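You operate a simulated robot arm through the tools that you are given. There is no shell and no other tool. Be economical: measure what you need, move in short steps, check, and stop when the job is done.

The job below is to be done with a simulated two-armed robot. You get a single attempt, and the scene is never put back.

TASK
Wind the cord that the order card names onto the winder's white bobbin and stand it on the green-dot board.
Fine: spool and length as on the card over the winder; zero the counter first, stop as soon as it jumps to the card's length, leave the spool on the winder; the bobbin goes in the round well.

It is judged by the outcome, as a careful person would: the job done as asked, and still so three seconds after it is handed in. It fails if anything else is knocked over, pushed out of place, dropped, spilled or broken.

THE ROBOT
Two 7-joint arms with two-finger parallel grippers on one trunk, on a base that drives. Base frame: it is fixed to the floor where the robot stands at the start and does not move with it; the origin is under the middle of the robot, x ahead of it, y to its left, z up. Lengths are in mm, angles in rad, forces in N, time in s.
The left shoulder is at the start at [50, 168, 1207], the right one opposite. With the tool pointing down near the work surface each hand reaches from about 100 to 640 mm from the robot's upright axis, wherever it stands, measured 20 degrees to its own side. Places, roughly: order card [900, -200, 1000]; round well of the board with the green dot [-1300, -600, 700]; winder counter display [400, -100, 900]; winder crank [500, -300, 900]; winder peg [600, -100, 800]; zero button [500, -100, 900]. Payload 1.57 kg a hand.
The TCP of each hand is the grasp point between the finger pads, 30 mm short of the fingertips. In the tool frame z runs along the fingers and y along their closing line. The gripper opens to 80 mm. The fingers are 17 mm wide and 12 mm thick; the gripper's body (40 by 82 mm) begins 80 mm behind the TCP.
Orientation is that of the tool frame in the base frame, as a unit quaternion [w, x, y, z]. With the fingers straight down and closing along the base's y, the tool's x points along the base's -x, its y along +y and its z along -z.

THE INTERFACE
- The arms move only by the tool nudge_tool. It takes "left_plan", "right_plan" or both (then of equal length, played together; a hand with none holds still); each is a list of rows, each a list of 7 numbers: the shift along the tool's x, y, z in m, then the turn, a rotation vector about the tool's x, y, z in rad, then the closure, from 0 (fully open) to 1 (shut). In form: [[x, y, z, wx, wy, wz, hand], ...]. A call has 1 to 20 rows; each row is the pose to reach, as a shift and turn from the pose commanded when the call began, along the tool's axes at that moment. Rows are played at 5 a second. More than 50 mm and 0.15 rad between two rows, or a gripper value outside its range, and nothing of the call is played. Where a pose cannot be reached the arm comes as near as it can. A force on the tool above 90 N (or 10 N above the force at the start of the call, whichever is more), or a blocked arm, ends the call early, and 0.2 s more pass. Each finger travels about 45 mm/s and halts on what it meets, pressing with about 30 N; the grip force reading is that of the motor and also rises with nothing between the fingers. The clock runs only during rows and for 0.2 s after the last one: add rows that repeat a pose to give the fingers time. It gives the time, the measured TCP pose, the force on the tool (base axes), the opening and the grip force at its end, in the units of the frame above (readings bear some noise), with the torque about the TCP (base axes, N m) and any sound that the robot's microphone picked up.
- Cameras (640 x 400 px; columns grow to the right, rows downward): "scene" is now at [113.2, -36.1, 1403.2]; the picture's right is [-0.45, -0.89, 0.00], its down [-0.63, 0.31, -0.71] and it looks along [0.64, -0.32, -0.70] (base axes); focal length 292 px, centre (320, 200). "left" rides on the left gripper at [72, 7, -122] in its tool frame; the picture's right is [-0.09, 1.00, 0.00], its down [-0.84, -0.08, -0.54] and it looks along [-0.54, -0.05, 0.84] (tool axes); focal length 238 px, centre (320, 200). "right" rides on the right gripper at [72, -7, -122] in its tool frame; the picture's right is [0.09, 1.00, 0.00], its down [-0.84, 0.08, -0.54] and it looks along [-0.54, 0.05, 0.84] (tool axes); focal length 238 px, centre (320, 200). There is no depth. A picture from a camera that has moved, and an enlarged one, comes with that camera's place and axes in the base frame and with its lens.
- camera(camera): a new picture of that camera. The clock stands still meanwhile.
- raise_lower(by): slides the trunk up (or, below 0, down) by that many mm; the arms and the scene camera ride with it, the base frame stays. It gives what a move gives, with no picture.
- base_move(legs): drives the robot by 1 to 6 legs, each [ahead, left, turn to the left] in mm, mm and rad, along the robot's own axes; the way and the turn of a leg run together, so that a leg with both is an arc; at most 1500 mm and 3.142 rad a leg. The arms and the cameras ride along, it lands a little off, and it stops where it bumps. It gives what a move gives.
- head_to(pan, tilt): turns the head with the scene camera to pan (to the left, within 1.396 rad either way) and tilt (down, from -0.506 to 1.204), counted from straight ahead of the robot. It gives what a move gives.
- inspect(camera, box): a new picture of the part [left, top, right, bottom] of that camera's present view, enlarged. The clock stands still meanwhile.
- close_job(): hands the job in; it is judged then, once.

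Work in short steps. Places have to be worked out from the pictures, the camera data and where the tool is seen: move nearer, look again, correct. Check each grasp and each placing, and mend what went wrong. You have 120 turns and 88 pictures in all, those below and enlarged ones among them. Open the grippers and draw the arms clear of the work before you hand the job in, unless the task says otherwise; then end with one line.

The tools are called after "Request:" as a command line: name --argument value ..., lists and objects as JSON in quotes. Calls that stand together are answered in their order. nudge_tool: Moves the arms, as the interface text tells. Its arguments: {"type":"object","properties":{"left_plan":{"type":"array","items":{"type":"array","items":{"type":"number"}}},"right_plan":{"type":"array","items":{"type":"array","items":{"type":"number"}}}},"required":[]} The other tools are called the same way: raise_lower (by) slides the trunk up or down; base_move (legs) drives the base; head_to (pan, tilt) turns the head that bears the scene camera; camera (camera) takes a picture; inspect (camera, box) takes an enlarged picture of a part of a camera's view; close_job () hands the job in.

At the start:

```text
time_s: 0.0
left_eef_pos: [410.7, -0.2, 1186.6]
left_tcp_rot: [0.0, 0.0, 1.0, -0.001]
left_ft_force: [0.1, 0.6, -1.2]
left_moment: [0.0, 0.01, -0.01]
left_width: 80.1
left_gripper_force: 0.0
right_eef_pos: [315.7, -353.5, 1161.3]
right_tcp_rot: [0.0, 0.001, 1.0, 0.0]
right_ft_force: [-0.3, 0.9, -0.2]
right_moment: [0.02, 0.02, 0.0]
right_width: 79.9
right_gripper_force: 0.0
trunk travel left (down, up): [-375.0, 68.0]
robot x, y, heading: [0.8, 0.4, -0.001]
head pan, tilt: [-0.464, 0.775]
```

scene: 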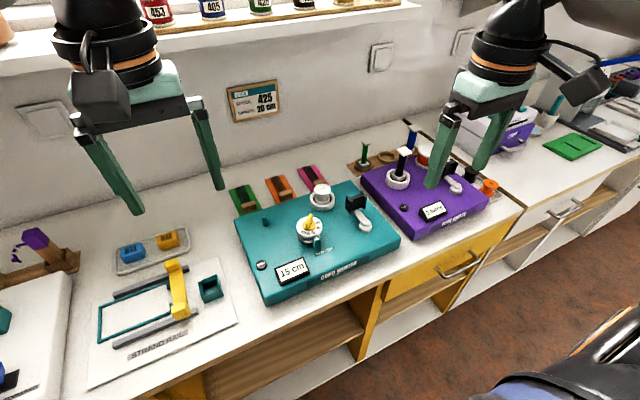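
right: 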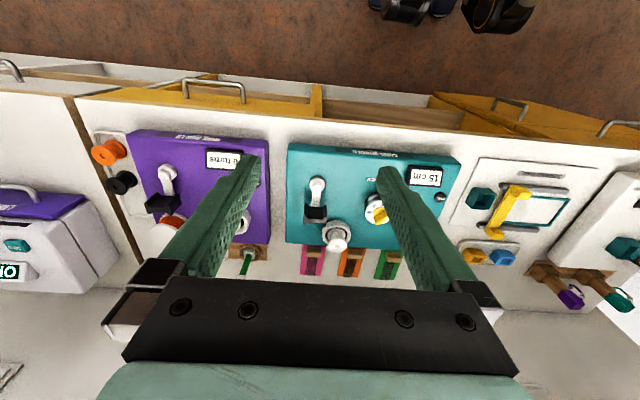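
left: 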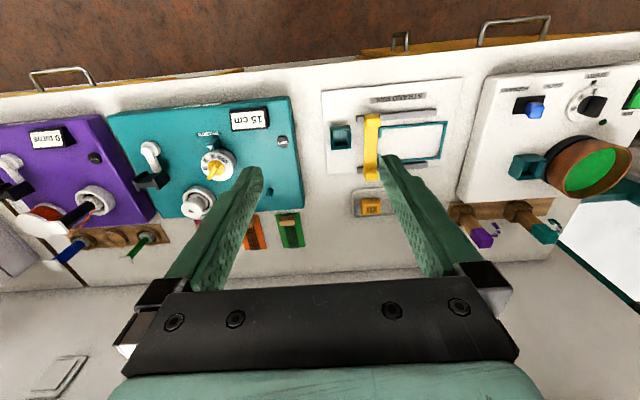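

I'll read the order card and view the cord winder enlarged.

Request:
inspect --camera "scene" --box '[210, 70, 300, 126]'

Request:
inspect --camera "scene" --box '[220, 160, 420, 285]'

Request:
inspect --camera "scene" --box '[120, 0, 440, 50]'

```text
7.11 times, centred on (255, 98) of scene
camera zoom: at [113.2, -36.1, 1403.2], right [-0.45, -0.89, 0.0], down [-0.63, 0.31, -0.71], along [0.64, -0.32, -0.7], focal length 2074 px, centre (782, 925)
```

zoom: 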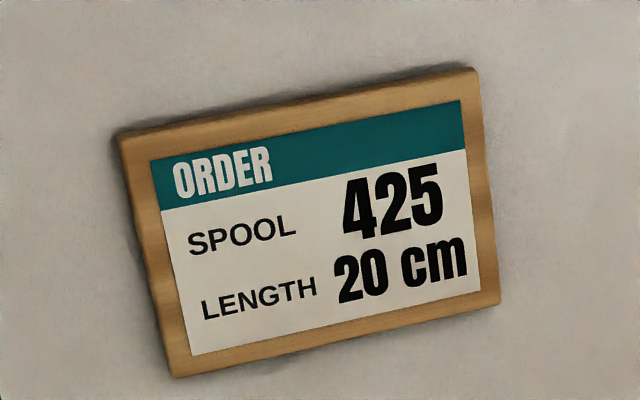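

```text
3.20 times, centred on (320, 222) of scene
camera zoom: at [113.2, -36.1, 1403.2], right [-0.45, -0.89, 0.0], down [-0.63, 0.31, -0.71], along [0.64, -0.32, -0.7], focal length 934 px, centre (320, 128)
```

zoom: 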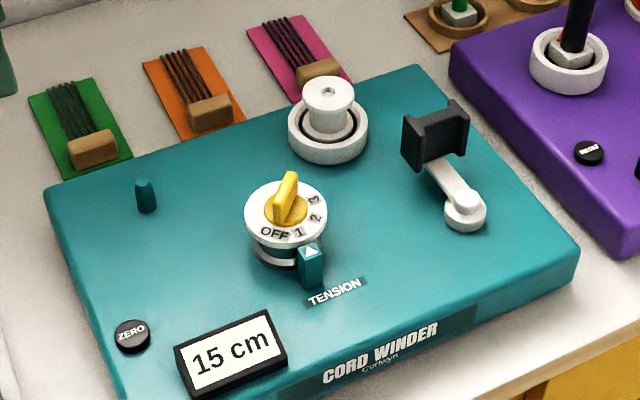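

```text
2.00 times, centred on (280, 25) of scene
camera zoom: at [113.2, -36.1, 1403.2], right [-0.45, -0.89, 0.0], down [-0.63, 0.31, -0.71], along [0.64, -0.32, -0.7], focal length 583 px, centre (400, 550)
```

zoom: 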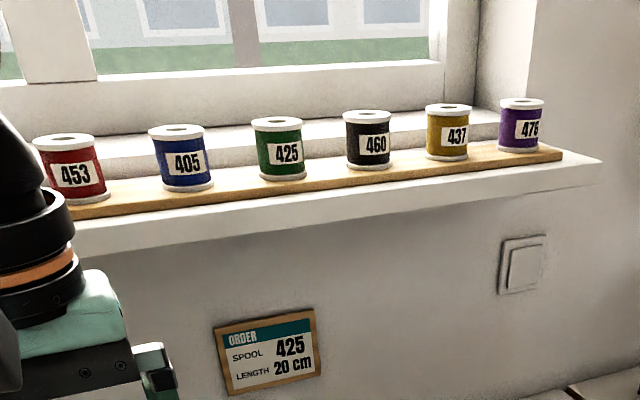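

Card: spool 425 (green), 20 cm. I'll zoom on the dial, crank and peg.

Request:
inspect --camera "scene" --box '[285, 205, 349, 245]'

Request:
inspect --camera "scene" --box '[304, 174, 384, 224]'

Request:
inspect --camera "scene" --box '[235, 200, 331, 260]'

```text
10.00 times, centred on (317, 225) of scene
camera zoom: at [113.2, -36.1, 1403.2], right [-0.45, -0.89, 0.0], down [-0.63, 0.31, -0.71], along [0.64, -0.32, -0.7], focal length 2917 px, centre (350, -50)
```

zoom: 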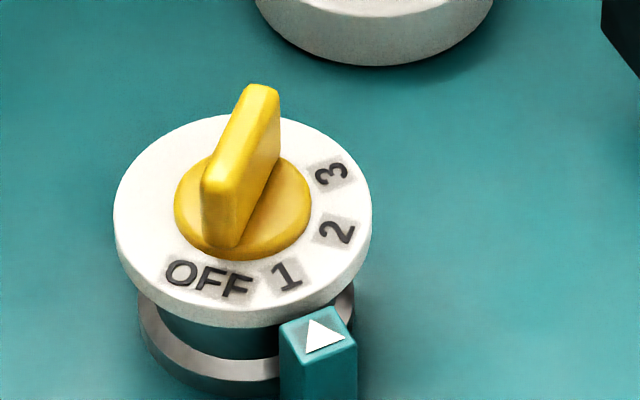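

```text
8.00 times, centred on (344, 199) of scene
camera zoom: at [113.2, -36.1, 1403.2], right [-0.45, -0.89, 0.0], down [-0.63, 0.31, -0.71], along [0.64, -0.32, -0.7], focal length 2334 px, centre (128, 208)
```

zoom: 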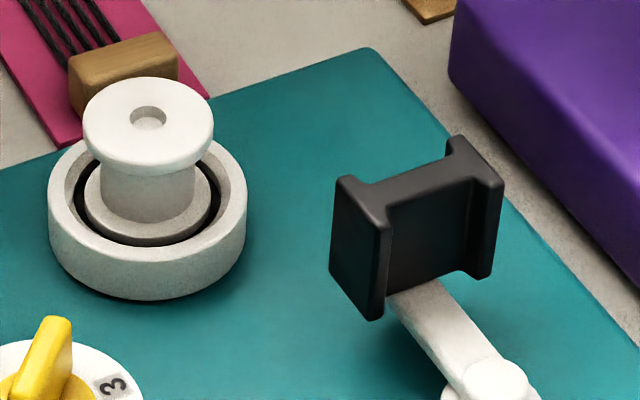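

```text
6.67 times, centred on (283, 230) of scene
camera zoom: at [113.2, -36.1, 1403.2], right [-0.45, -0.89, 0.0], down [-0.63, 0.31, -0.71], along [0.64, -0.32, -0.7], focal length 1945 px, centre (567, 0)
```

zoom: 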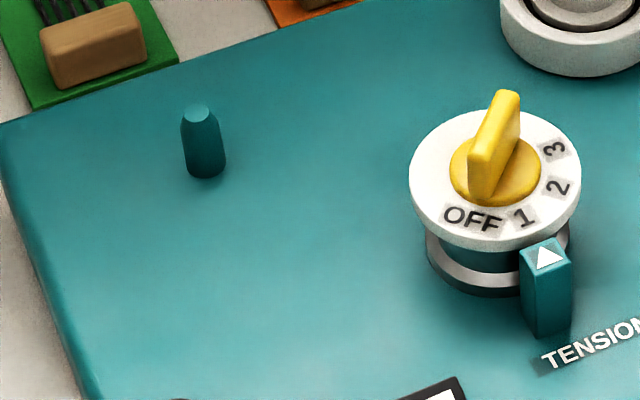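

Dial is set at 1; there is a peg for the spool and a bobbin in its seat. Now look at the spools with the head up.

Request:
head_to --pan -0.3 --tilt 0.2

Request:
camera --camera "scene"

```text
time_s: 1.0
left_eef_pos: [411.1, -1.7, 1188.2]
left_tcp_rot: [0.0, -0.001, 1.0, -0.001]
left_ft_force: [0.2, -1.0, 0.6]
left_moment: [-0.02, -0.02, 0.01]
left_width: 80.0
left_gripper_force: 0.0
right_eef_pos: [315.3, -353.8, 1161.7]
right_tcp_rot: [0.0, 0.002, 1.0, -0.001]
right_ft_force: [-0.3, -0.1, 0.2]
right_moment: [0.01, -0.03, -0.01]
right_width: 79.9
right_gripper_force: 0.0
trunk travel left (down, up): [-375.0, 68.0]
robot x, y, heading: [1.4, 0.0, 0.0]
head pan, tilt: [-0.3, 0.201]
```

```text
78 pictures are left
camera scene: at [129.1, -27.1, 1454.8], right [-0.3, -0.96, 0.0], down [-0.19, 0.06, -0.98], along [0.94, -0.29, -0.2], focal length 292 px, centre (320, 200)
```

scene: 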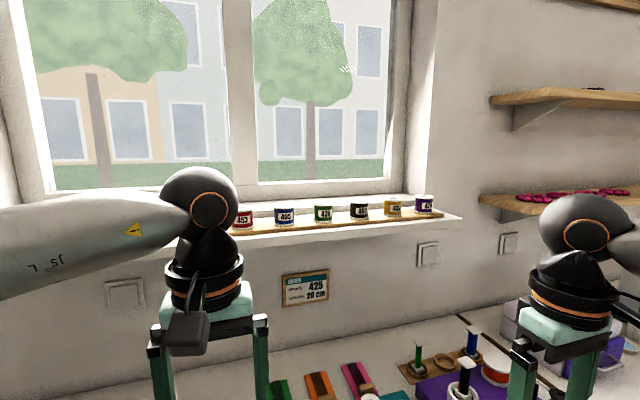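

I'll zoom to measure the spools more exactly.

Request:
inspect --camera "scene" --box '[260, 180, 420, 280]'

```text
4.00 times, centred on (340, 230) of scene
camera zoom: at [129.1, -27.1, 1454.8], right [-0.3, -0.96, 0.0], down [-0.19, 0.06, -0.98], along [0.94, -0.29, -0.2], focal length 1167 px, centre (240, 80)
```

zoom: 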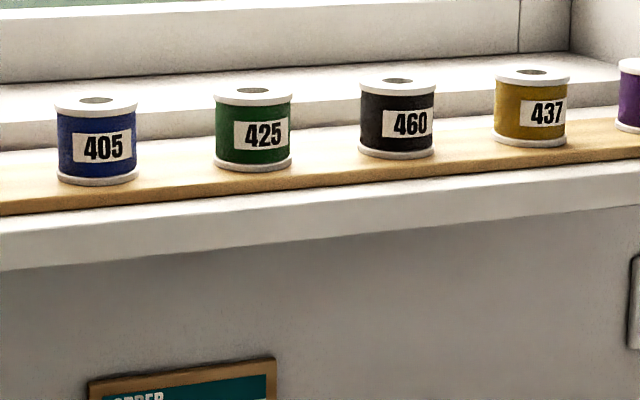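

Spool 425 estimated near (800, -242, 1280), about 48 mm across and 44 high. I bring the right hand up and tilt it 45° forward, part-open, to look closer with its camera.

Request:
nudge_tool --right_plan '[[-0.03, 0.018, -0.028, 0, -0.131, 0, 0.1], [-0.06, 0.037, -0.056, 0, -0.262, 0, 0.15], [-0.09, 0.055, -0.084, 0, -0.393, 0, 0.2], [-0.12, 0.074, -0.112, 0, -0.524, 0, 0.2], [-0.15, 0.092, -0.14, 0, -0.655, 0, 0.2], [-0.185, 0.111, -0.169, 0, -0.785, 0, 0.2]]'

Request:
camera --camera "right"

```text
time_s: 2.4
left_eef_pos: [411.3, 0.6, 1187.8]
left_tcp_rot: [0.0, -0.001, 1.0, -0.002]
left_ft_force: [0.1, -0.1, 0.1]
left_moment: [0.02, -0.02, 0.01]
left_width: 79.9
left_gripper_force: 0.1
right_eef_pos: [498.4, -241.0, 1329.4]
right_tcp_rot: [0.383, -0.001, 0.924, 0.001]
right_ft_force: [-0.3, 0.9, 1.0]
right_moment: [0.02, 0.05, 0.01]
right_width: 63.8
right_gripper_force: 0.1
trunk travel left (down, up): [-375.0, 68.0]
robot x, y, heading: [-4.8, -1.8, 0.0]
head pan, tilt: [-0.3, 0.201]
```

```text
76 pictures are left
camera right: at [362.1, -247.9, 1365.1], right [-0.06, 1.0, -0.07], down [0.21, 0.08, 0.98], along [0.98, 0.05, -0.21], focal length 238 px, centre (320, 200)
```

right: 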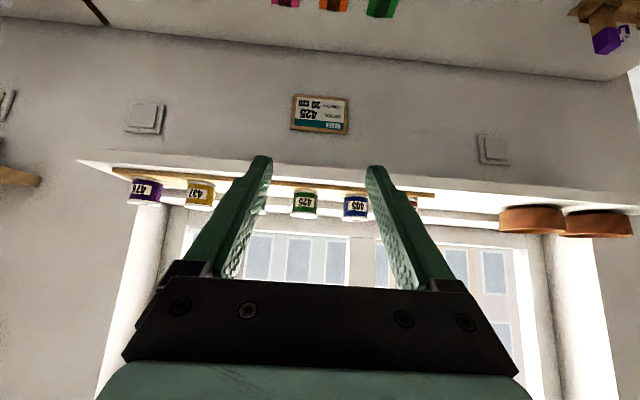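

Zoom on the spool from this wrist camera.

Request:
inspect --camera "right" --box '[260, 170, 388, 250]'

```text
5.00 times, centred on (324, 210) of right
camera zoom: at [362.1, -247.9, 1365.1], right [-0.06, 1.0, -0.07], down [0.21, 0.08, 0.98], along [0.98, 0.05, -0.21], focal length 1192 px, centre (300, 150)
```

zoom: 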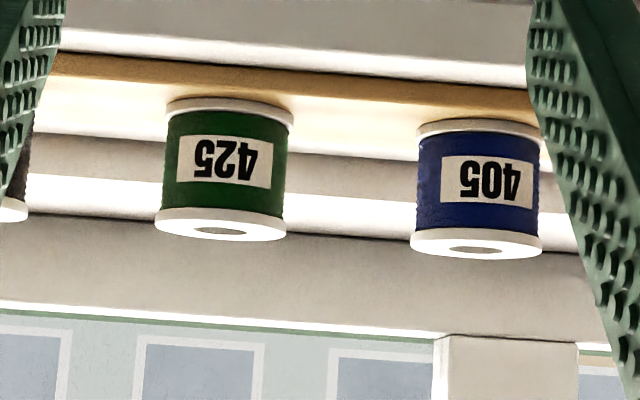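

Spool 425 at about (800, -248, 1280). Move in to a stand-off and look again.

Request:
nudge_tool --right_plan '[[-0.035, -0.002, 0.03, 0, 0, 0, 0.2], [-0.07, -0.004, 0.06, 0, 0, 0, 0.2], [-0.11, -0.006, 0.092, 0, 0, 0, 0.2], [-0.147, -0.007, 0.1245, 0, 0, 0, 0.2], [-0.147, -0.007, 0.1245, 0, 0, 0, 0.2]]'

Request:
camera --camera "right"

```text
refused: row 3 steps farther than a row can; nothing moved
```

```text
74 pictures are left
camera right: at [362.1, -247.9, 1365.1], right [-0.06, 1.0, -0.07], down [0.21, 0.08, 0.98], along [0.98, 0.05, -0.21], focal length 238 px, centre (320, 200)
```

right: 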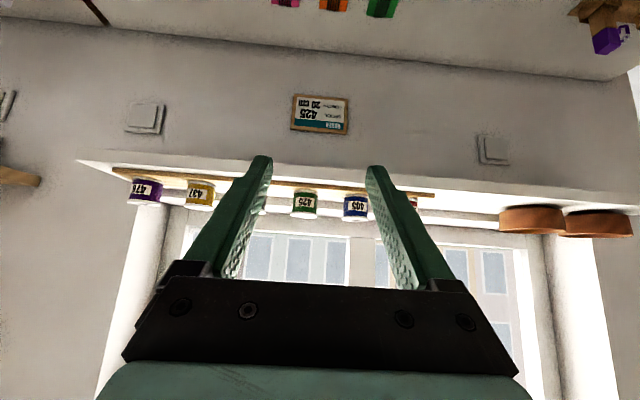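

One row step was too long; the same move again with even steps.

Request:
nudge_tool --right_plan '[[-0.03, -0.0015, 0.025, 0, 0, 0, 0.2], [-0.06, -0.003, 0.05, 0, 0, 0, 0.2], [-0.09, -0.0045, 0.075, 0, 0, 0, 0.2], [-0.12, -0.006, 0.1, 0, 0, 0, 0.2], [-0.147, -0.007, 0.1245, 0, 0, 0, 0.2], [-0.147, -0.007, 0.1245, 0, 0, 0, 0.2]]'

```text
time_s: 3.8
left_eef_pos: [410.2, 0.3, 1188.9]
left_tcp_rot: [0.001, -0.001, 1.0, 0.0]
left_ft_force: [-1.2, 0.4, -0.2]
left_moment: [-0.03, 0.0, -0.01]
left_width: 80.1
left_gripper_force: 0.1
right_eef_pos: [654.1, -284.6, 1311.4]
right_tcp_rot: [0.383, 0.001, 0.924, -0.001]
right_ft_force: [-0.3, 0.3, 0.0]
right_moment: [0.02, 0.04, -0.02]
right_width: 64.0
right_gripper_force: 0.0
right hand out of reach, approached as far as the arm can: row 4, 5, 6
trunk travel left (down, up): [-375.0, 68.0]
robot x, y, heading: [-1.9, 2.2, 0.002]
head pan, tilt: [-0.3, 0.201]
```

Reach ends at x≈654, so I pull the arm back and then drive ahead.

Request:
nudge_tool --right_plan '[[0.025, 0, -0.025, 0, 0, 0, 0.2], [0.05, 0.0, -0.05, 0, 0, 0, 0.2], [0.075, 0, -0.075, 0, 0, 0, 0.2], [0.1, 0, -0.1, 0, 0, 0, 0.2], [0.125, 0, -0.125, 0, 0, 0, 0.2]]'

Request:
base_move --legs '[[120, 0, 0]]'

```text
time_s: 5.0
left_eef_pos: [410.6, -0.2, 1188.3]
left_tcp_rot: [0.001, -0.001, 1.0, 0.0]
left_ft_force: [0.0, -0.1, 0.2]
left_moment: [0.02, -0.02, 0.01]
left_width: 79.8
left_gripper_force: 0.1
right_eef_pos: [479.1, -287.0, 1309.7]
right_tcp_rot: [0.383, 0.002, 0.924, 0.0]
right_ft_force: [-0.7, 0.3, 0.4]
right_moment: [-0.03, -0.02, -0.01]
right_width: 64.0
right_gripper_force: 0.0
trunk travel left (down, up): [-375.0, 68.0]
robot x, y, heading: [0.8, 0.6, 0.001]
head pan, tilt: [-0.3, 0.201]
```

```text
time_s: 6.3
left_eef_pos: [520.3, -0.4, 1188.0]
left_tcp_rot: [0.0, -0.001, 1.0, 0.0]
left_ft_force: [-0.5, -0.3, 0.3]
left_moment: [0.03, 0.01, 0.0]
left_width: 80.0
left_gripper_force: 0.1
right_eef_pos: [588.8, -286.3, 1308.9]
right_tcp_rot: [0.382, 0.001, 0.924, 0.0]
right_ft_force: [0.2, 0.3, 0.8]
right_moment: [0.01, 0.01, 0.0]
right_width: 64.0
right_gripper_force: 0.0
trunk travel left (down, up): [-375.0, 68.0]
robot x, y, heading: [109.1, 3.7, -0.004]
head pan, tilt: [-0.3, 0.201]
stopped in leg 1: the robot was blocked; the commanded pose is now the measured one
```

Blocked at x=109 by the counter. I raise the trunk and flatten the hand to 30° below horizontal, which gains reach.

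Request:
raise_lower --by 60

Request:
nudge_tool --right_plan '[[0.02, 0.02, 0.01, 0, -0.131, 0, 0.2], [0.02, 0.038, 0.02, 0, -0.262, 0, 0.2], [0.0, 0.038, 0.05, 0, -0.262, 0, 0.2], [0.0, 0.038, 0.05, 0, -0.262, 0, 0.2]]'

Request:
camera --camera "right"

```text
time_s: 7.3
left_eef_pos: [522.2, -0.9, 1246.5]
left_tcp_rot: [-0.001, -0.001, 1.0, -0.001]
left_ft_force: [1.0, -0.6, 0.0]
left_moment: [0.0, -0.01, -0.01]
left_width: 79.9
left_gripper_force: 0.1
right_eef_pos: [591.4, -287.0, 1368.5]
right_tcp_rot: [0.382, 0.001, 0.924, 0.0]
right_ft_force: [-1.1, 0.0, -0.5]
right_moment: [-0.01, -0.01, -0.03]
right_width: 64.1
right_gripper_force: 0.0
trunk travel left (down, up): [-435.0, 8.0]
robot x, y, heading: [114.1, -0.4, 0.004]
head pan, tilt: [-0.3, 0.201]
```

```text
time_s: 8.3
left_eef_pos: [522.0, -1.1, 1247.1]
left_tcp_rot: [0.0, 0.0, 1.0, 0.0]
left_ft_force: [-0.9, 0.1, -1.0]
left_moment: [-0.02, -0.02, -0.02]
left_width: 80.2
left_gripper_force: 0.0
right_eef_pos: [624.8, -248.8, 1333.4]
right_tcp_rot: [0.5, 0.001, 0.866, 0.0]
right_ft_force: [0.4, 0.1, -0.5]
right_moment: [-0.03, 0.01, 0.0]
right_width: 64.0
right_gripper_force: 0.0
trunk travel left (down, up): [-435.0, 8.0]
robot x, y, heading: [109.1, 0.4, 0.004]
head pan, tilt: [-0.3, 0.201]
```

```text
73 pictures are left
camera right: at [483.1, -254.9, 1333.7], right [-0.04, 1.0, -0.08], down [-0.05, 0.08, 1.0], along [1.0, 0.05, 0.05], focal length 238 px, centre (320, 200)
```

right: 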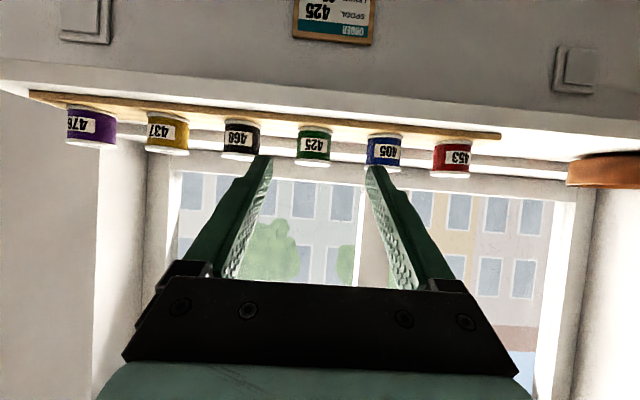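

Spool 425 now reads about (805, -252, 1278). Advance to just short of it.

Request:
nudge_tool --right_plan '[[-0.009, -0.001, 0.039, 0, 0, 0, 0.2], [-0.018, -0.002, 0.078, 0, 0, 0, 0.2], [-0.027, -0.0032, 0.117, 0, 0, 0, 0.2], [-0.027, -0.0032, 0.117, 0, 0, 0, 0.2]]'

Request:
inspect --camera "right" --box '[200, 60, 440, 210]'

```text
time_s: 9.3
left_eef_pos: [519.6, -0.9, 1247.9]
left_tcp_rot: [0.0, -0.001, 1.0, 0.0]
left_ft_force: [-0.4, 0.0, 0.3]
left_moment: [0.0, -0.03, 0.01]
left_width: 79.9
left_gripper_force: 0.0
right_eef_pos: [740.6, -254.0, 1300.6]
right_tcp_rot: [0.5, 0.001, 0.866, 0.0]
right_ft_force: [-0.4, -0.5, -0.4]
right_moment: [0.01, 0.03, -0.02]
right_width: 64.0
right_gripper_force: 0.0
trunk travel left (down, up): [-435.0, 8.0]
robot x, y, heading: [113.3, 1.2, 0.0]
head pan, tilt: [-0.3, 0.201]
```

```text
2.67 times, centred on (320, 135) of right
camera zoom: at [599.0, -259.6, 1299.5], right [-0.04, 1.0, -0.08], down [-0.05, 0.08, 1.0], along [1.0, 0.05, 0.05], focal length 636 px, centre (320, 373)
```

zoom: 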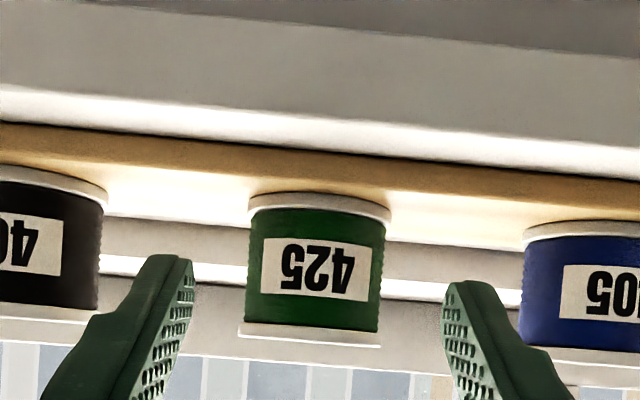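

Fingers straddle the 425 spool nicely; centre about (813, -253, 1276). Advance around it without closing yet.

Request:
nudge_tool --right_plan '[[-0.009, 0, 0.032, 0, 0, 0, 0.2], [-0.0175, 0, 0.0635, 0, 0, 0, 0.2], [-0.0175, 0, 0.0635, 0, 0, 0, 0.2]]'

Request:
inspect --camera "right" --box '[200, 60, 440, 210]'

```text
time_s: 10.1
left_eef_pos: [520.3, -0.5, 1247.4]
left_tcp_rot: [0.0, -0.001, 1.0, 0.0]
left_ft_force: [-0.9, 0.3, 0.6]
left_moment: [-0.01, -0.02, 0.0]
left_width: 79.9
left_gripper_force: 0.1
right_eef_pos: [804.0, -255.7, 1282.7]
right_tcp_rot: [0.499, 0.002, 0.866, -0.001]
right_ft_force: [-0.2, 0.4, 0.4]
right_moment: [-0.02, 0.01, 0.0]
right_width: 64.1
right_gripper_force: 0.0
trunk travel left (down, up): [-435.0, 8.0]
robot x, y, heading: [109.8, -1.3, -0.002]
head pan, tilt: [-0.3, 0.201]
```

```text
2.67 times, centred on (320, 135) of right
camera zoom: at [663.0, -260.8, 1282.9], right [-0.04, 1.0, -0.08], down [-0.05, 0.08, 1.0], along [1.0, 0.05, 0.05], focal length 636 px, centre (320, 373)
```

zoom: 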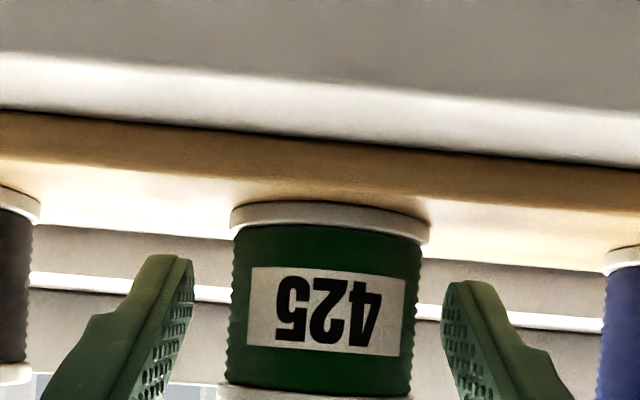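

Spool centre works out at about (820, -254, 1273). Advance 8 mm more and close.

Request:
nudge_tool --right_plan '[[-0.0027, 0.001, 0.0077, 0, 0, 0, 0.2], [-0.0027, 0.001, 0.0077, 0, 0, 0, 1], [-0.0027, 0.001, 0.0077, 0, 0, 0, 1], [-0.0027, 0.001, 0.0077, 0, 0, 0, 1], [-0.0027, 0.001, 0.0077, 0, 0, 0, 1]]'

Request:
inspect --camera "right" --box '[200, 60, 440, 210]'

```text
time_s: 11.3
left_eef_pos: [521.7, -0.5, 1247.1]
left_tcp_rot: [0.0, 0.0, 1.0, 0.0]
left_ft_force: [-0.1, -1.3, 0.4]
left_moment: [0.03, -0.01, 0.01]
left_width: 80.3
left_gripper_force: 0.0
right_eef_pos: [812.2, -253.4, 1279.8]
right_tcp_rot: [0.5, 0.002, 0.866, -0.001]
right_ft_force: [0.0, -1.2, 2.0]
right_moment: [-0.08, -0.02, 0.02]
right_width: 49.7
right_gripper_force: 30.2
trunk travel left (down, up): [-435.0, 8.0]
robot x, y, heading: [107.4, 0.7, -0.004]
head pan, tilt: [-0.3, 0.201]
```

```text
2.67 times, centred on (320, 135) of right
camera zoom: at [671.5, -259.7, 1280.6], right [-0.04, 1.0, -0.08], down [-0.05, 0.08, 1.0], along [1.0, 0.05, 0.05], focal length 636 px, centre (320, 373)
```

zoom: 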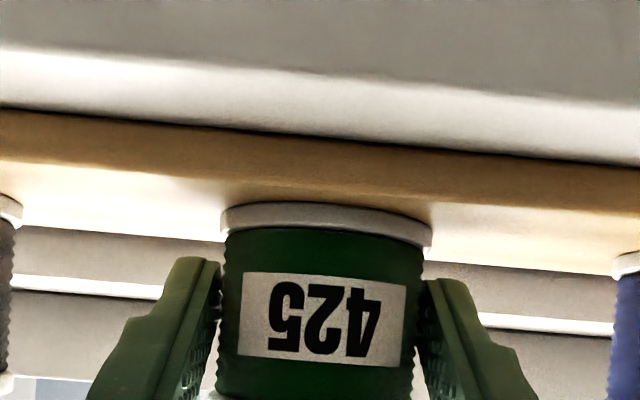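

Gripped (49.7 mm, 30 N). Lift straight up 40 mm and then retract.

Request:
nudge_tool --right_plan '[[-0.017, 0, -0.01, 0, 0, 0, 1], [-0.035, 0, -0.02, 0, 0, 0, 1], [-0.035, 0, -0.02, 0, 0, 0, 1], [-0.012, 0, -0.059, 0, 0, 0, 1], [0.011, 0, -0.098, 0, 0, 0, 1], [0.034, 0, -0.137, 0, 0, 0, 1], [0.057, 0, -0.176, 0, 0, 0, 1], [0.065, 0, -0.193, 0, 0, 0, 1]]'

Request:
camera --camera "right"

```text
time_s: 13.1
left_eef_pos: [521.3, -0.7, 1247.0]
left_tcp_rot: [0.0, -0.001, 1.0, 0.0]
left_ft_force: [0.6, 0.6, -1.2]
left_moment: [0.01, 0.03, 0.01]
left_width: 80.0
left_gripper_force: 0.1
right_eef_pos: [612.1, -249.5, 1321.2]
right_tcp_rot: [0.499, 0.002, 0.866, -0.001]
right_ft_force: [0.6, 0.0, -0.3]
right_moment: [-0.01, 0.01, 0.0]
right_width: 49.7
right_gripper_force: 29.9
trunk travel left (down, up): [-435.0, 8.0]
robot x, y, heading: [110.7, -0.8, 0.0]
head pan, tilt: [-0.3, 0.201]
```

```text
69 pictures are left
camera right: at [470.3, -256.2, 1320.9], right [-0.04, 1.0, -0.08], down [-0.05, 0.08, 1.0], along [1.0, 0.05, 0.05], focal length 238 px, centre (320, 200)
```

right: 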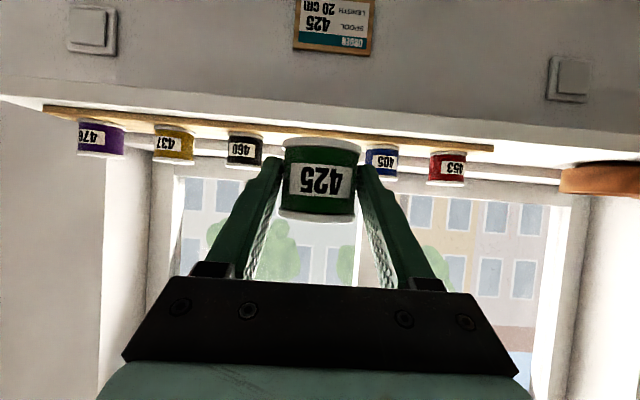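

Spool held upright. Move the left arm aside and then lower the trunk towards the winder.

Request:
nudge_tool --left_plan '[[0.03, 0.03, -0.02, 0, 0, 0, 0], [0.06, 0.06, -0.04, 0, 0, 0, 0], [0.09, 0.09, -0.06, 0, 0, 0, 0], [0.12, 0.12, -0.08, 0, 0, 0, 0], [0.15, 0.15, -0.1, 0, 0, 0, 0]]'

Request:
raise_lower --by -300

Request:
head_to --pan -0.35 --tilt 0.75

Request:
camera --camera "scene"

Request:
camera --camera "right"

```text
time_s: 14.3
left_eef_pos: [369.7, 150.3, 1346.5]
left_tcp_rot: [0.0, 0.0, 1.0, 0.001]
left_ft_force: [-1.0, -0.4, 0.4]
left_moment: [-0.04, -0.01, 0.02]
left_width: 80.1
left_gripper_force: 0.1
right_eef_pos: [611.1, -249.9, 1321.2]
right_tcp_rot: [0.5, 0.001, 0.866, 0.0]
right_ft_force: [0.0, -0.4, -1.1]
right_moment: [-0.05, 0.02, -0.01]
right_width: 49.7
right_gripper_force: 29.8
trunk travel left (down, up): [-435.0, 8.0]
robot x, y, heading: [109.1, 0.6, -0.006]
head pan, tilt: [-0.3, 0.201]
```

```text
time_s: 17.3
left_eef_pos: [370.1, 148.0, 1047.7]
left_tcp_rot: [0.0, -0.001, 1.0, 0.0]
left_ft_force: [-0.8, -0.3, 0.4]
left_moment: [0.02, 0.01, -0.01]
left_width: 80.2
left_gripper_force: 0.1
right_eef_pos: [611.8, -250.2, 1021.7]
right_tcp_rot: [0.499, 0.001, 0.867, -0.001]
right_ft_force: [-0.5, 0.1, -0.1]
right_moment: [0.01, 0.01, 0.03]
right_width: 50.0
right_gripper_force: 30.0
trunk travel left (down, up): [-135.0, 308.0]
robot x, y, heading: [109.4, -2.4, -0.005]
head pan, tilt: [-0.3, 0.201]
```

```text
time_s: 18.3
left_eef_pos: [371.2, 149.6, 1046.5]
left_tcp_rot: [-0.001, -0.001, 1.0, 0.0]
left_ft_force: [-0.6, 0.6, -0.5]
left_moment: [-0.02, -0.02, 0.01]
left_width: 79.9
left_gripper_force: 0.0
right_eef_pos: [612.8, -249.0, 1019.9]
right_tcp_rot: [0.499, 0.002, 0.866, 0.0]
right_ft_force: [0.1, -0.2, -0.7]
right_moment: [-0.03, 0.01, 0.0]
right_width: 49.6
right_gripper_force: 29.5
trunk travel left (down, up): [-135.0, 308.0]
robot x, y, heading: [109.5, -2.1, -0.003]
head pan, tilt: [-0.351, 0.75]
```

```text
68 pictures are left
camera scene: at [228.1, -28.2, 1165.3], right [-0.34, -0.94, 0.0], down [-0.64, 0.23, -0.73], along [0.69, -0.25, -0.68], focal length 292 px, centre (320, 200)
```

scene: 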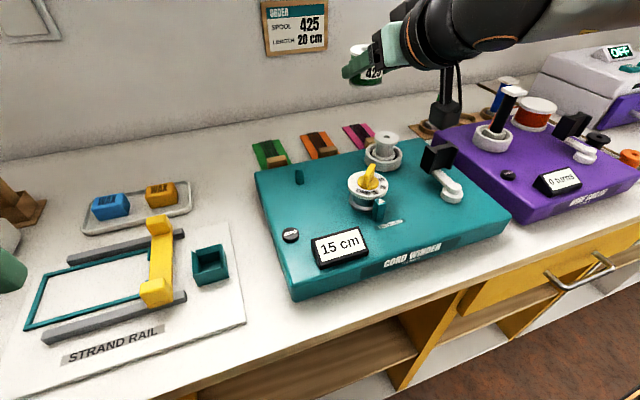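

```text
67 pictures are left
camera right: at [470.9, -256.2, 1020.9], right [-0.04, 1.0, -0.08], down [-0.05, 0.08, 1.0], along [1.0, 0.05, 0.05], focal length 238 px, centre (320, 200)
```

right: 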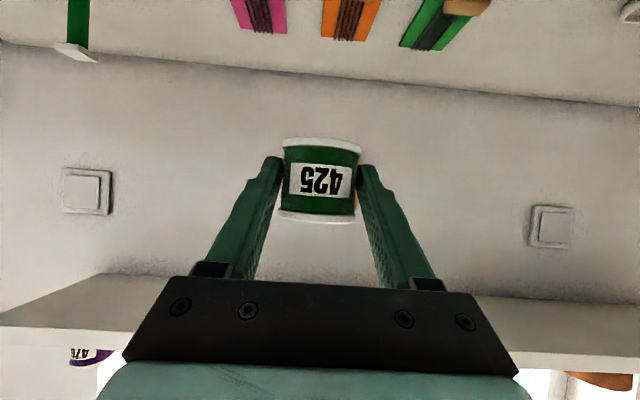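

I zoom on the peg to triangulate it with the first view.

Request:
inspect --camera "scene" --box '[270, 150, 350, 200]'

```text
8.00 times, centred on (310, 175) of scene
camera zoom: at [228.1, -28.2, 1165.3], right [-0.34, -0.94, 0.0], down [-0.64, 0.23, -0.73], along [0.69, -0.25, -0.68], focal length 2334 px, centre (400, 400)
```

zoom: 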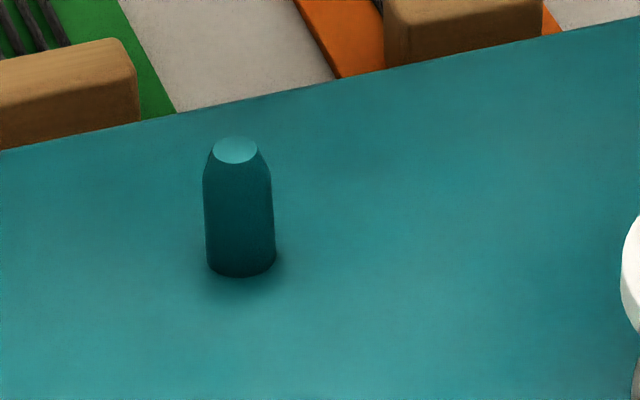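

Peg: (605, -131), base z≈843, top ≈873, Ø≈15. Carry the spool above it, with its bottom some 25 mm over the peg top.

Request:
nudge_tool --right_plan '[[0.0025, 0.04, -0.0043, 0, 0, 0, 1], [0.005, 0.08, -0.0087, 0, 0, 0, 1], [0.0075, 0.119, -0.013, 0, 0, 0, 1], [0.0465, 0.119, 0.0095, 0, 0, 0, 1], [0.0855, 0.119, 0.032, 0, 0, 0, 1], [0.0855, 0.119, 0.032, 0, 0, 0, 1]]'

Request:
inspect --camera "scene" --box '[260, 120, 356, 180]'

Request:
camera --camera "right"

```text
time_s: 19.7
left_eef_pos: [371.1, 149.5, 1046.7]
left_tcp_rot: [0.0, -0.002, 1.0, 0.0]
left_ft_force: [0.3, 0.1, -0.1]
left_moment: [-0.02, 0.04, 0.0]
left_width: 80.1
left_gripper_force: 0.0
right_eef_pos: [598.9, -131.8, 933.2]
right_tcp_rot: [0.499, 0.001, 0.867, 0.0]
right_ft_force: [0.8, 0.7, -1.4]
right_moment: [0.0, 0.03, -0.01]
right_width: 49.7
right_gripper_force: 29.8
trunk travel left (down, up): [-135.0, 308.0]
robot x, y, heading: [110.1, -3.6, 0.001]
head pan, tilt: [-0.351, 0.75]
```

```text
6.67 times, centred on (308, 150) of scene
camera zoom: at [228.3, -28.2, 1165.2], right [-0.34, -0.94, 0.0], down [-0.64, 0.24, -0.73], along [0.69, -0.25, -0.68], focal length 1945 px, centre (400, 533)
```

zoom: 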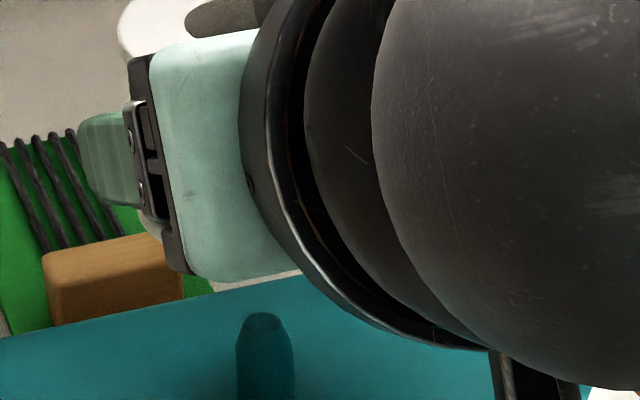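

```text
64 pictures are left
camera right: at [457.5, -137.2, 933.1], right [-0.04, 1.0, -0.08], down [-0.05, 0.08, 1.0], along [1.0, 0.05, 0.05], focal length 238 px, centre (320, 200)
```

right: 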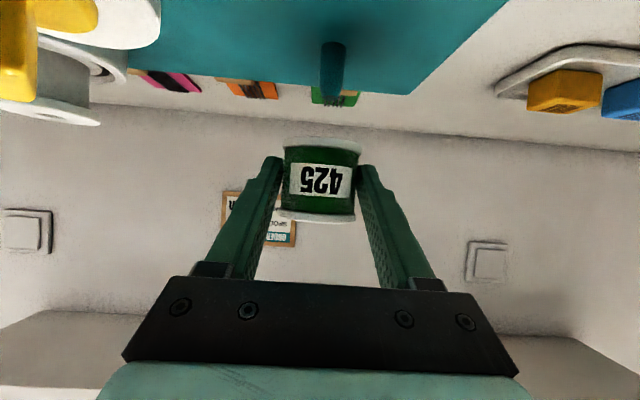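

Spool and peg both visible; zoom on the spool to get its depth along the wrist camera.

Request:
inspect --camera "right" --box '[264, 130, 376, 200]'

Request:
inspect --camera "right" --box '[280, 30, 392, 100]'

```text
5.71 times, centred on (320, 165) of right
camera zoom: at [457.5, -137.2, 933.1], right [-0.04, 1.0, -0.08], down [-0.05, 0.08, 1.0], along [1.0, 0.05, 0.05], focal length 1362 px, centre (320, 400)
```

zoom: 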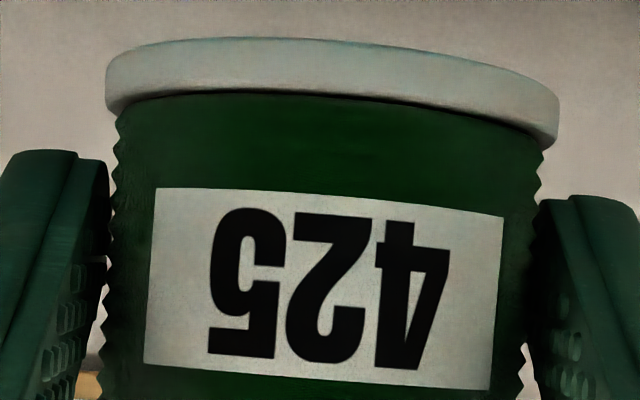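

```text
5.71 times, centred on (336, 65) of right
camera zoom: at [457.5, -137.2, 933.1], right [-0.04, 1.0, -0.08], down [-0.05, 0.08, 1.0], along [1.0, 0.05, 0.05], focal length 1362 px, centre (229, 971)
```

zoom: 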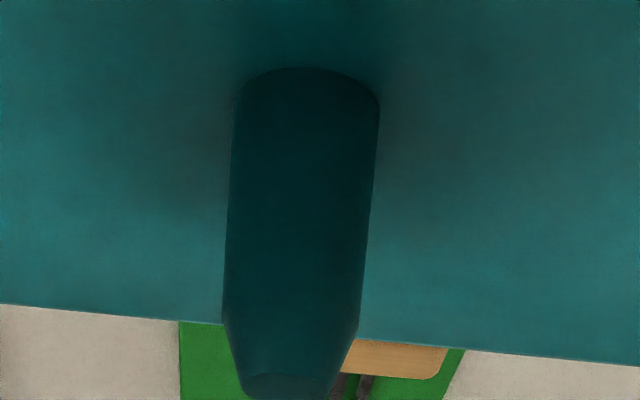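

I can't fix the spool's forward offset well from here, so I bring the left hand to its left side, its camera looking across (towards -y), for a side view.

Request:
nudge_tool --left_plan '[[-0.0191, -0.0067, 0.0022, 0.0392, -0.0392, 0.1266, 0], [-0.0382, -0.0133, 0.0045, 0.0783, -0.0783, 0.2532, 0], [-0.0573, -0.02, 0.0068, 0.1175, -0.1175, 0.3798, 0], [-0.0763, -0.0267, 0.009, 0.1567, -0.1567, 0.5063, 0], [-0.0954, -0.0333, 0.0112, 0.1958, -0.1958, 0.6329, 0], [-0.1145, -0.04, 0.0135, 0.235, -0.235, 0.7595, 0], [-0.1336, -0.0467, 0.0158, 0.2742, -0.2742, 0.8861, 0], [-0.1527, -0.0533, 0.018, 0.3133, -0.3133, 1.0127, 0], [-0.1718, -0.06, 0.0202, 0.3525, -0.3525, 1.1393, 0], [-0.1908, -0.0667, 0.0225, 0.3917, -0.3917, 1.2658, 0], [-0.2099, -0.0733, 0.0248, 0.4308, -0.4308, 1.3924, 0], [-0.229, -0.08, 0.027, 0.47, -0.47, 1.519, 0], [-0.229, -0.08, 0.027, 0.47, -0.47, 1.519, 0]]'

Request:
camera --camera "left"

```text
time_s: 22.5
left_eef_pos: [436.6, 31.3, 1027.3]
left_tcp_rot: [0.209, 0.674, 0.677, -0.209]
left_ft_force: [-0.7, -0.3, 0.1]
left_moment: [0.01, 0.02, 0.03]
left_width: 79.9
left_gripper_force: 0.0
left hand out of reach, approached as far as the arm can: row 9, 10, 11, 12, 13
right_eef_pos: [598.6, -131.3, 933.3]
right_tcp_rot: [0.499, 0.002, 0.867, -0.001]
right_ft_force: [0.6, -0.3, -1.3]
right_moment: [0.02, 0.05, 0.0]
right_width: 49.7
right_gripper_force: 29.9
trunk travel left (down, up): [-135.0, 308.0]
robot x, y, heading: [106.6, 3.1, -0.002]
head pan, tilt: [-0.351, 0.75]
```

```text
61 pictures are left
camera left: at [441.6, 158.9, 1086.5], right [1.0, -0.07, 0.05], down [-0.08, -0.38, 0.92], along [-0.05, -0.92, -0.39], focal length 238 px, centre (320, 200)
```

left: 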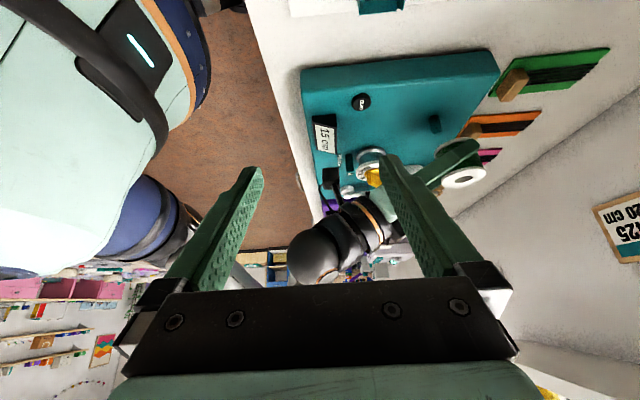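

The left arm only got to x=437, but this view already shows peg and spool from the side; zoom in.

Request:
inspect --camera "left" --box '[404, 110, 516, 195]'

```text
4.71 times, centred on (460, 152) of left
camera zoom: at [441.6, 158.9, 1086.5], right [1.0, -0.07, 0.05], down [-0.08, -0.38, 0.92], along [-0.05, -0.92, -0.39], focal length 1122 px, centre (-339, 424)
```

zoom: 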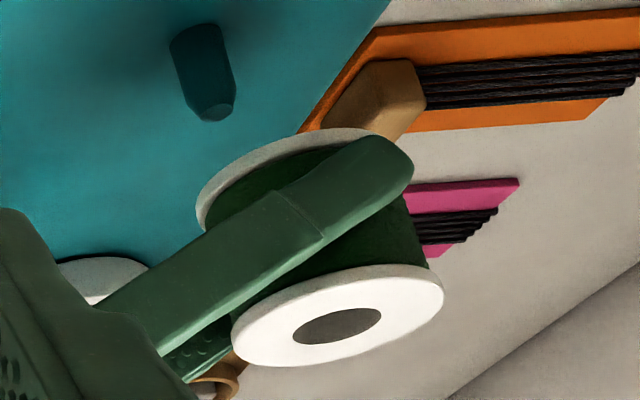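

From the side view the spool axis is at x≈617 and the peg at ≈603, and the wrist view puts the peg ~2 mm further left. Correct by (-14, +2) and lower 20 mm, then check.

Request:
nudge_tool --right_plan '[[0.007, 0.0018, -0.0121, 0, 0, 0, 1], [0.0165, 0.0018, -0.0066, 0, 0, 0, 1], [0.0243, 0.0018, -0.0021, 0, 0, 0, 1], [0.0243, 0.0018, -0.0021, 0, 0, 0, 1]]'

Request:
inspect --camera "left" --box '[404, 90, 516, 175]'

Request:
camera --camera "right"

```text
time_s: 23.5
left_eef_pos: [436.8, 30.6, 1026.3]
left_tcp_rot: [0.208, 0.674, 0.677, -0.209]
left_ft_force: [-0.2, -0.2, 0.0]
left_moment: [0.03, -0.03, 0.03]
left_width: 79.8
left_gripper_force: 0.0
right_eef_pos: [584.0, -129.7, 910.3]
right_tcp_rot: [0.5, 0.001, 0.866, 0.0]
right_ft_force: [0.5, 0.1, -1.2]
right_moment: [-0.02, 0.02, -0.01]
right_width: 49.9
right_gripper_force: 30.2
trunk travel left (down, up): [-135.0, 308.0]
robot x, y, heading: [110.8, -0.6, -0.004]
head pan, tilt: [-0.351, 0.75]
```

```text
4.71 times, centred on (460, 132) of left
camera zoom: at [441.7, 159.2, 1086.6], right [1.0, -0.07, 0.05], down [-0.07, -0.38, 0.92], along [-0.05, -0.92, -0.39], focal length 1122 px, centre (-339, 518)
```

zoom: 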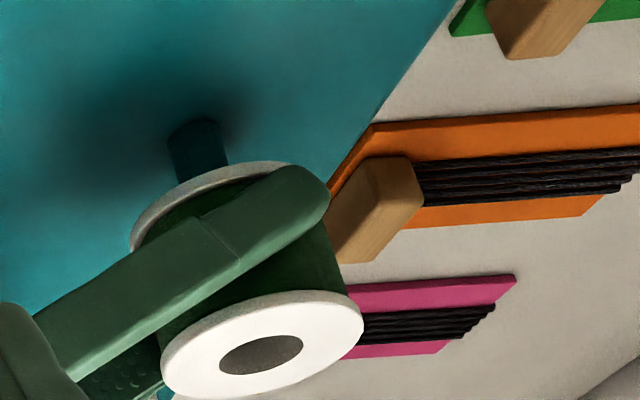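

```text
58 pictures are left
camera right: at [442.4, -135.4, 911.6], right [-0.04, 1.0, -0.08], down [-0.05, 0.08, 1.0], along [1.0, 0.05, 0.05], focal length 238 px, centre (320, 200)
```

right: 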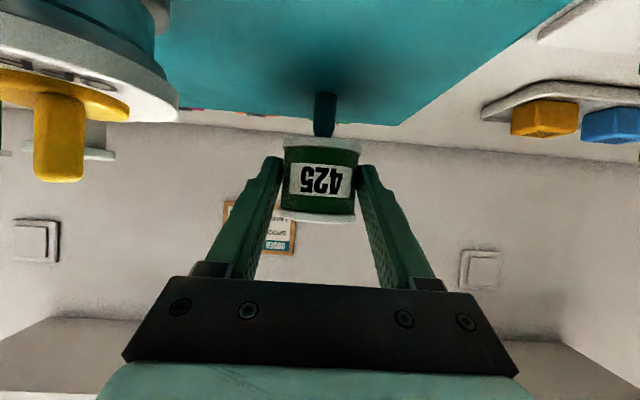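

Aligned in both views (within 1–2 mm). Lower onto the peg by 30 mm, slowly.

Request:
nudge_tool --right_plan '[[0.0043, 0, 0.0025, 0, 0, 0, 1], [0.0087, 0, 0.005, 0, 0, 0, 1], [0.013, 0, 0.0075, 0, 0, 0, 1], [0.0173, 0, 0.01, 0, 0, 0, 1], [0.0217, 0, 0.0125, 0, 0, 0, 1], [0.026, 0, 0.015, 0, 0, 0, 1], [0.026, 0, 0.015, 0, 0, 0, 1]]'

Request:
inspect --camera "left" --box '[404, 90, 516, 175]'

```text
time_s: 25.1
left_eef_pos: [435.0, 31.8, 1028.2]
left_tcp_rot: [0.209, 0.674, 0.677, -0.209]
left_ft_force: [0.5, 0.4, 0.1]
left_moment: [0.02, 0.0, 0.03]
left_width: 80.1
left_gripper_force: 0.0
right_eef_pos: [582.5, -129.5, 883.0]
right_tcp_rot: [0.501, 0.001, 0.866, 0.001]
right_ft_force: [-1.0, -4.0, 14.3]
right_moment: [-0.01, 2.2, 0.56]
right_width: 49.9
right_gripper_force: 30.0
trunk travel left (down, up): [-135.0, 308.0]
robot x, y, heading: [111.8, -1.9, -0.003]
head pan, tilt: [-0.351, 0.75]
```

```text
4.71 times, centred on (460, 132) of left
camera zoom: at [441.0, 159.0, 1087.1], right [1.0, -0.07, 0.05], down [-0.08, -0.38, 0.92], along [-0.05, -0.92, -0.39], focal length 1122 px, centre (-339, 518)
```

zoom: 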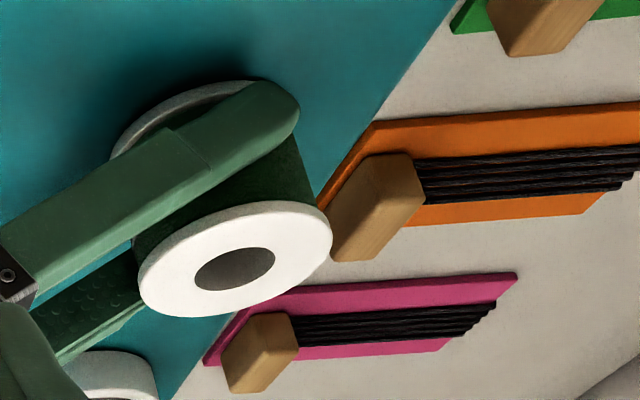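

Contact at 14 N with the spool well down over the peg (bottom ~22 mm below peg top). I release it to settle.

Request:
nudge_tool --right_plan '[[0, 0, 0, 0, 0, 0, 0.3], [0, 0, 0, 0, 0, 0, 0.2], [0, 0, 0, 0, 0, 0, 0.2]]'

Request:
inspect --camera "left" --box '[404, 90, 516, 175]'

Request:
camera --camera "right"

```text
time_s: 25.9
left_eef_pos: [435.8, 30.6, 1028.2]
left_tcp_rot: [0.209, 0.675, 0.676, -0.209]
left_ft_force: [-0.3, 0.6, -0.8]
left_moment: [0.0, -0.01, 0.03]
left_width: 79.7
left_gripper_force: 0.0
right_eef_pos: [582.3, -129.8, 882.4]
right_tcp_rot: [0.5, 0.002, 0.866, -0.001]
right_ft_force: [0.0, -4.8, 23.3]
right_moment: [0.02, 3.32, 0.73]
right_width: 64.0
right_gripper_force: 0.0
trunk travel left (down, up): [-135.0, 308.0]
robot x, y, heading: [105.8, -1.0, -0.003]
head pan, tilt: [-0.351, 0.75]
```

```text
4.71 times, centred on (460, 132) of left
camera zoom: at [440.7, 159.1, 1087.1], right [1.0, -0.07, 0.05], down [-0.08, -0.38, 0.92], along [-0.05, -0.92, -0.39], focal length 1122 px, centre (-339, 518)
```

zoom: 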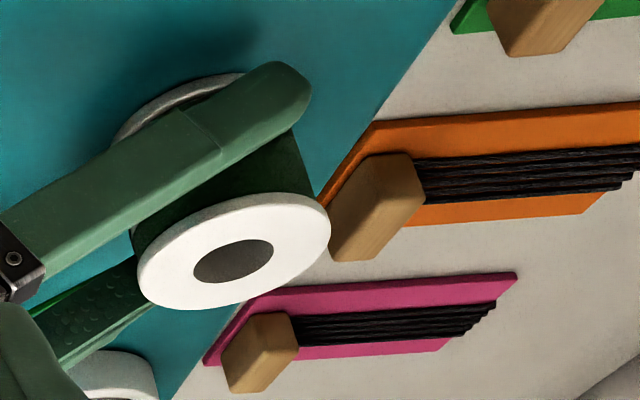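

```text
55 pictures are left
camera right: at [441.5, -135.4, 882.3], right [-0.04, 1.0, -0.08], down [-0.05, 0.08, 1.0], along [1.0, 0.05, 0.05], focal length 238 px, centre (320, 200)
```

right: 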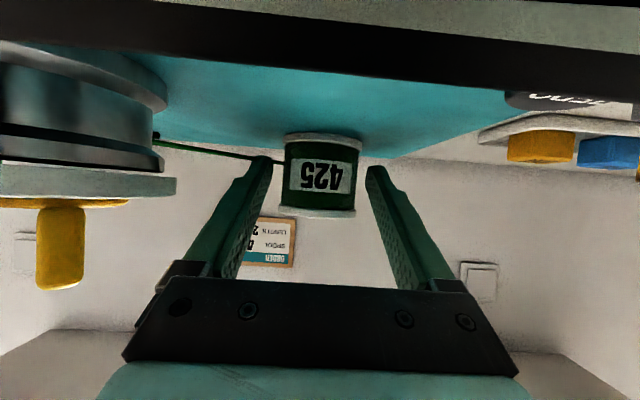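

The spool is on the peg and the cord has strung itself to the tension dial. The 23 N comes from the wrist camera resting on the counter housing, so I lift the hand straight up off it.

Request:
nudge_tool --right_plan '[[-0.0087, 0, -0.005, 0, 0, 0, 0.2], [-0.026, 0, -0.015, 0, 0, 0, 0.2], [-0.052, 0, -0.03, 0, 0, 0, 0.2], [-0.078, 0, -0.045, 0, 0, 0, 0.2], [-0.104, 0, -0.06, 0, 0, 0, 0.2], [-0.104, 0, -0.06, 0, 0, 0, 0.2]]'

Request:
camera --camera "left"

Request:
camera --camera "scene"

```text
time_s: 27.3
left_eef_pos: [436.3, 30.7, 1027.6]
left_tcp_rot: [0.208, 0.675, 0.676, -0.21]
left_ft_force: [-0.3, 0.6, -0.3]
left_moment: [0.01, 0.0, -0.01]
left_width: 79.8
left_gripper_force: 0.0
right_eef_pos: [584.2, -129.7, 1001.0]
right_tcp_rot: [0.499, 0.002, 0.867, -0.001]
right_ft_force: [-0.6, -0.2, 0.0]
right_moment: [0.0, 0.03, -0.02]
right_width: 63.8
right_gripper_force: 0.0
trunk travel left (down, up): [-135.0, 308.0]
robot x, y, heading: [112.2, -2.2, 0.001]
head pan, tilt: [-0.351, 0.75]
```

```text
54 pictures are left
camera left: at [441.6, 159.2, 1086.6], right [1.0, -0.07, 0.05], down [-0.07, -0.38, 0.92], along [-0.05, -0.92, -0.39], focal length 238 px, centre (320, 200)
```

left: 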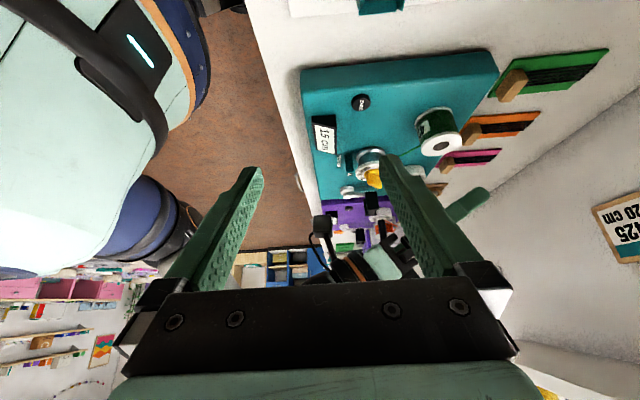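

```text
53 pictures are left
camera scene: at [227.9, -28.2, 1165.2], right [-0.34, -0.94, 0.0], down [-0.64, 0.24, -0.73], along [0.69, -0.25, -0.68], focal length 292 px, centre (320, 200)
```

scene: 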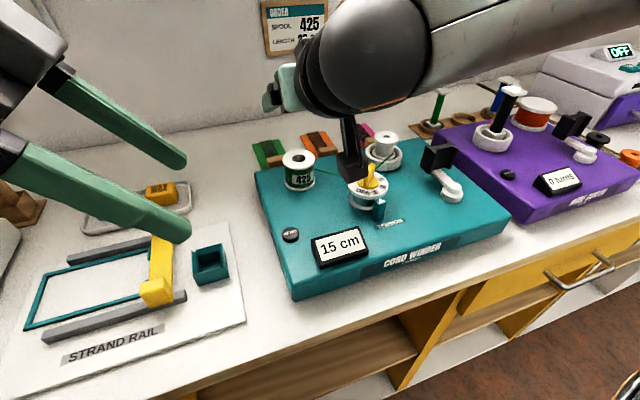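

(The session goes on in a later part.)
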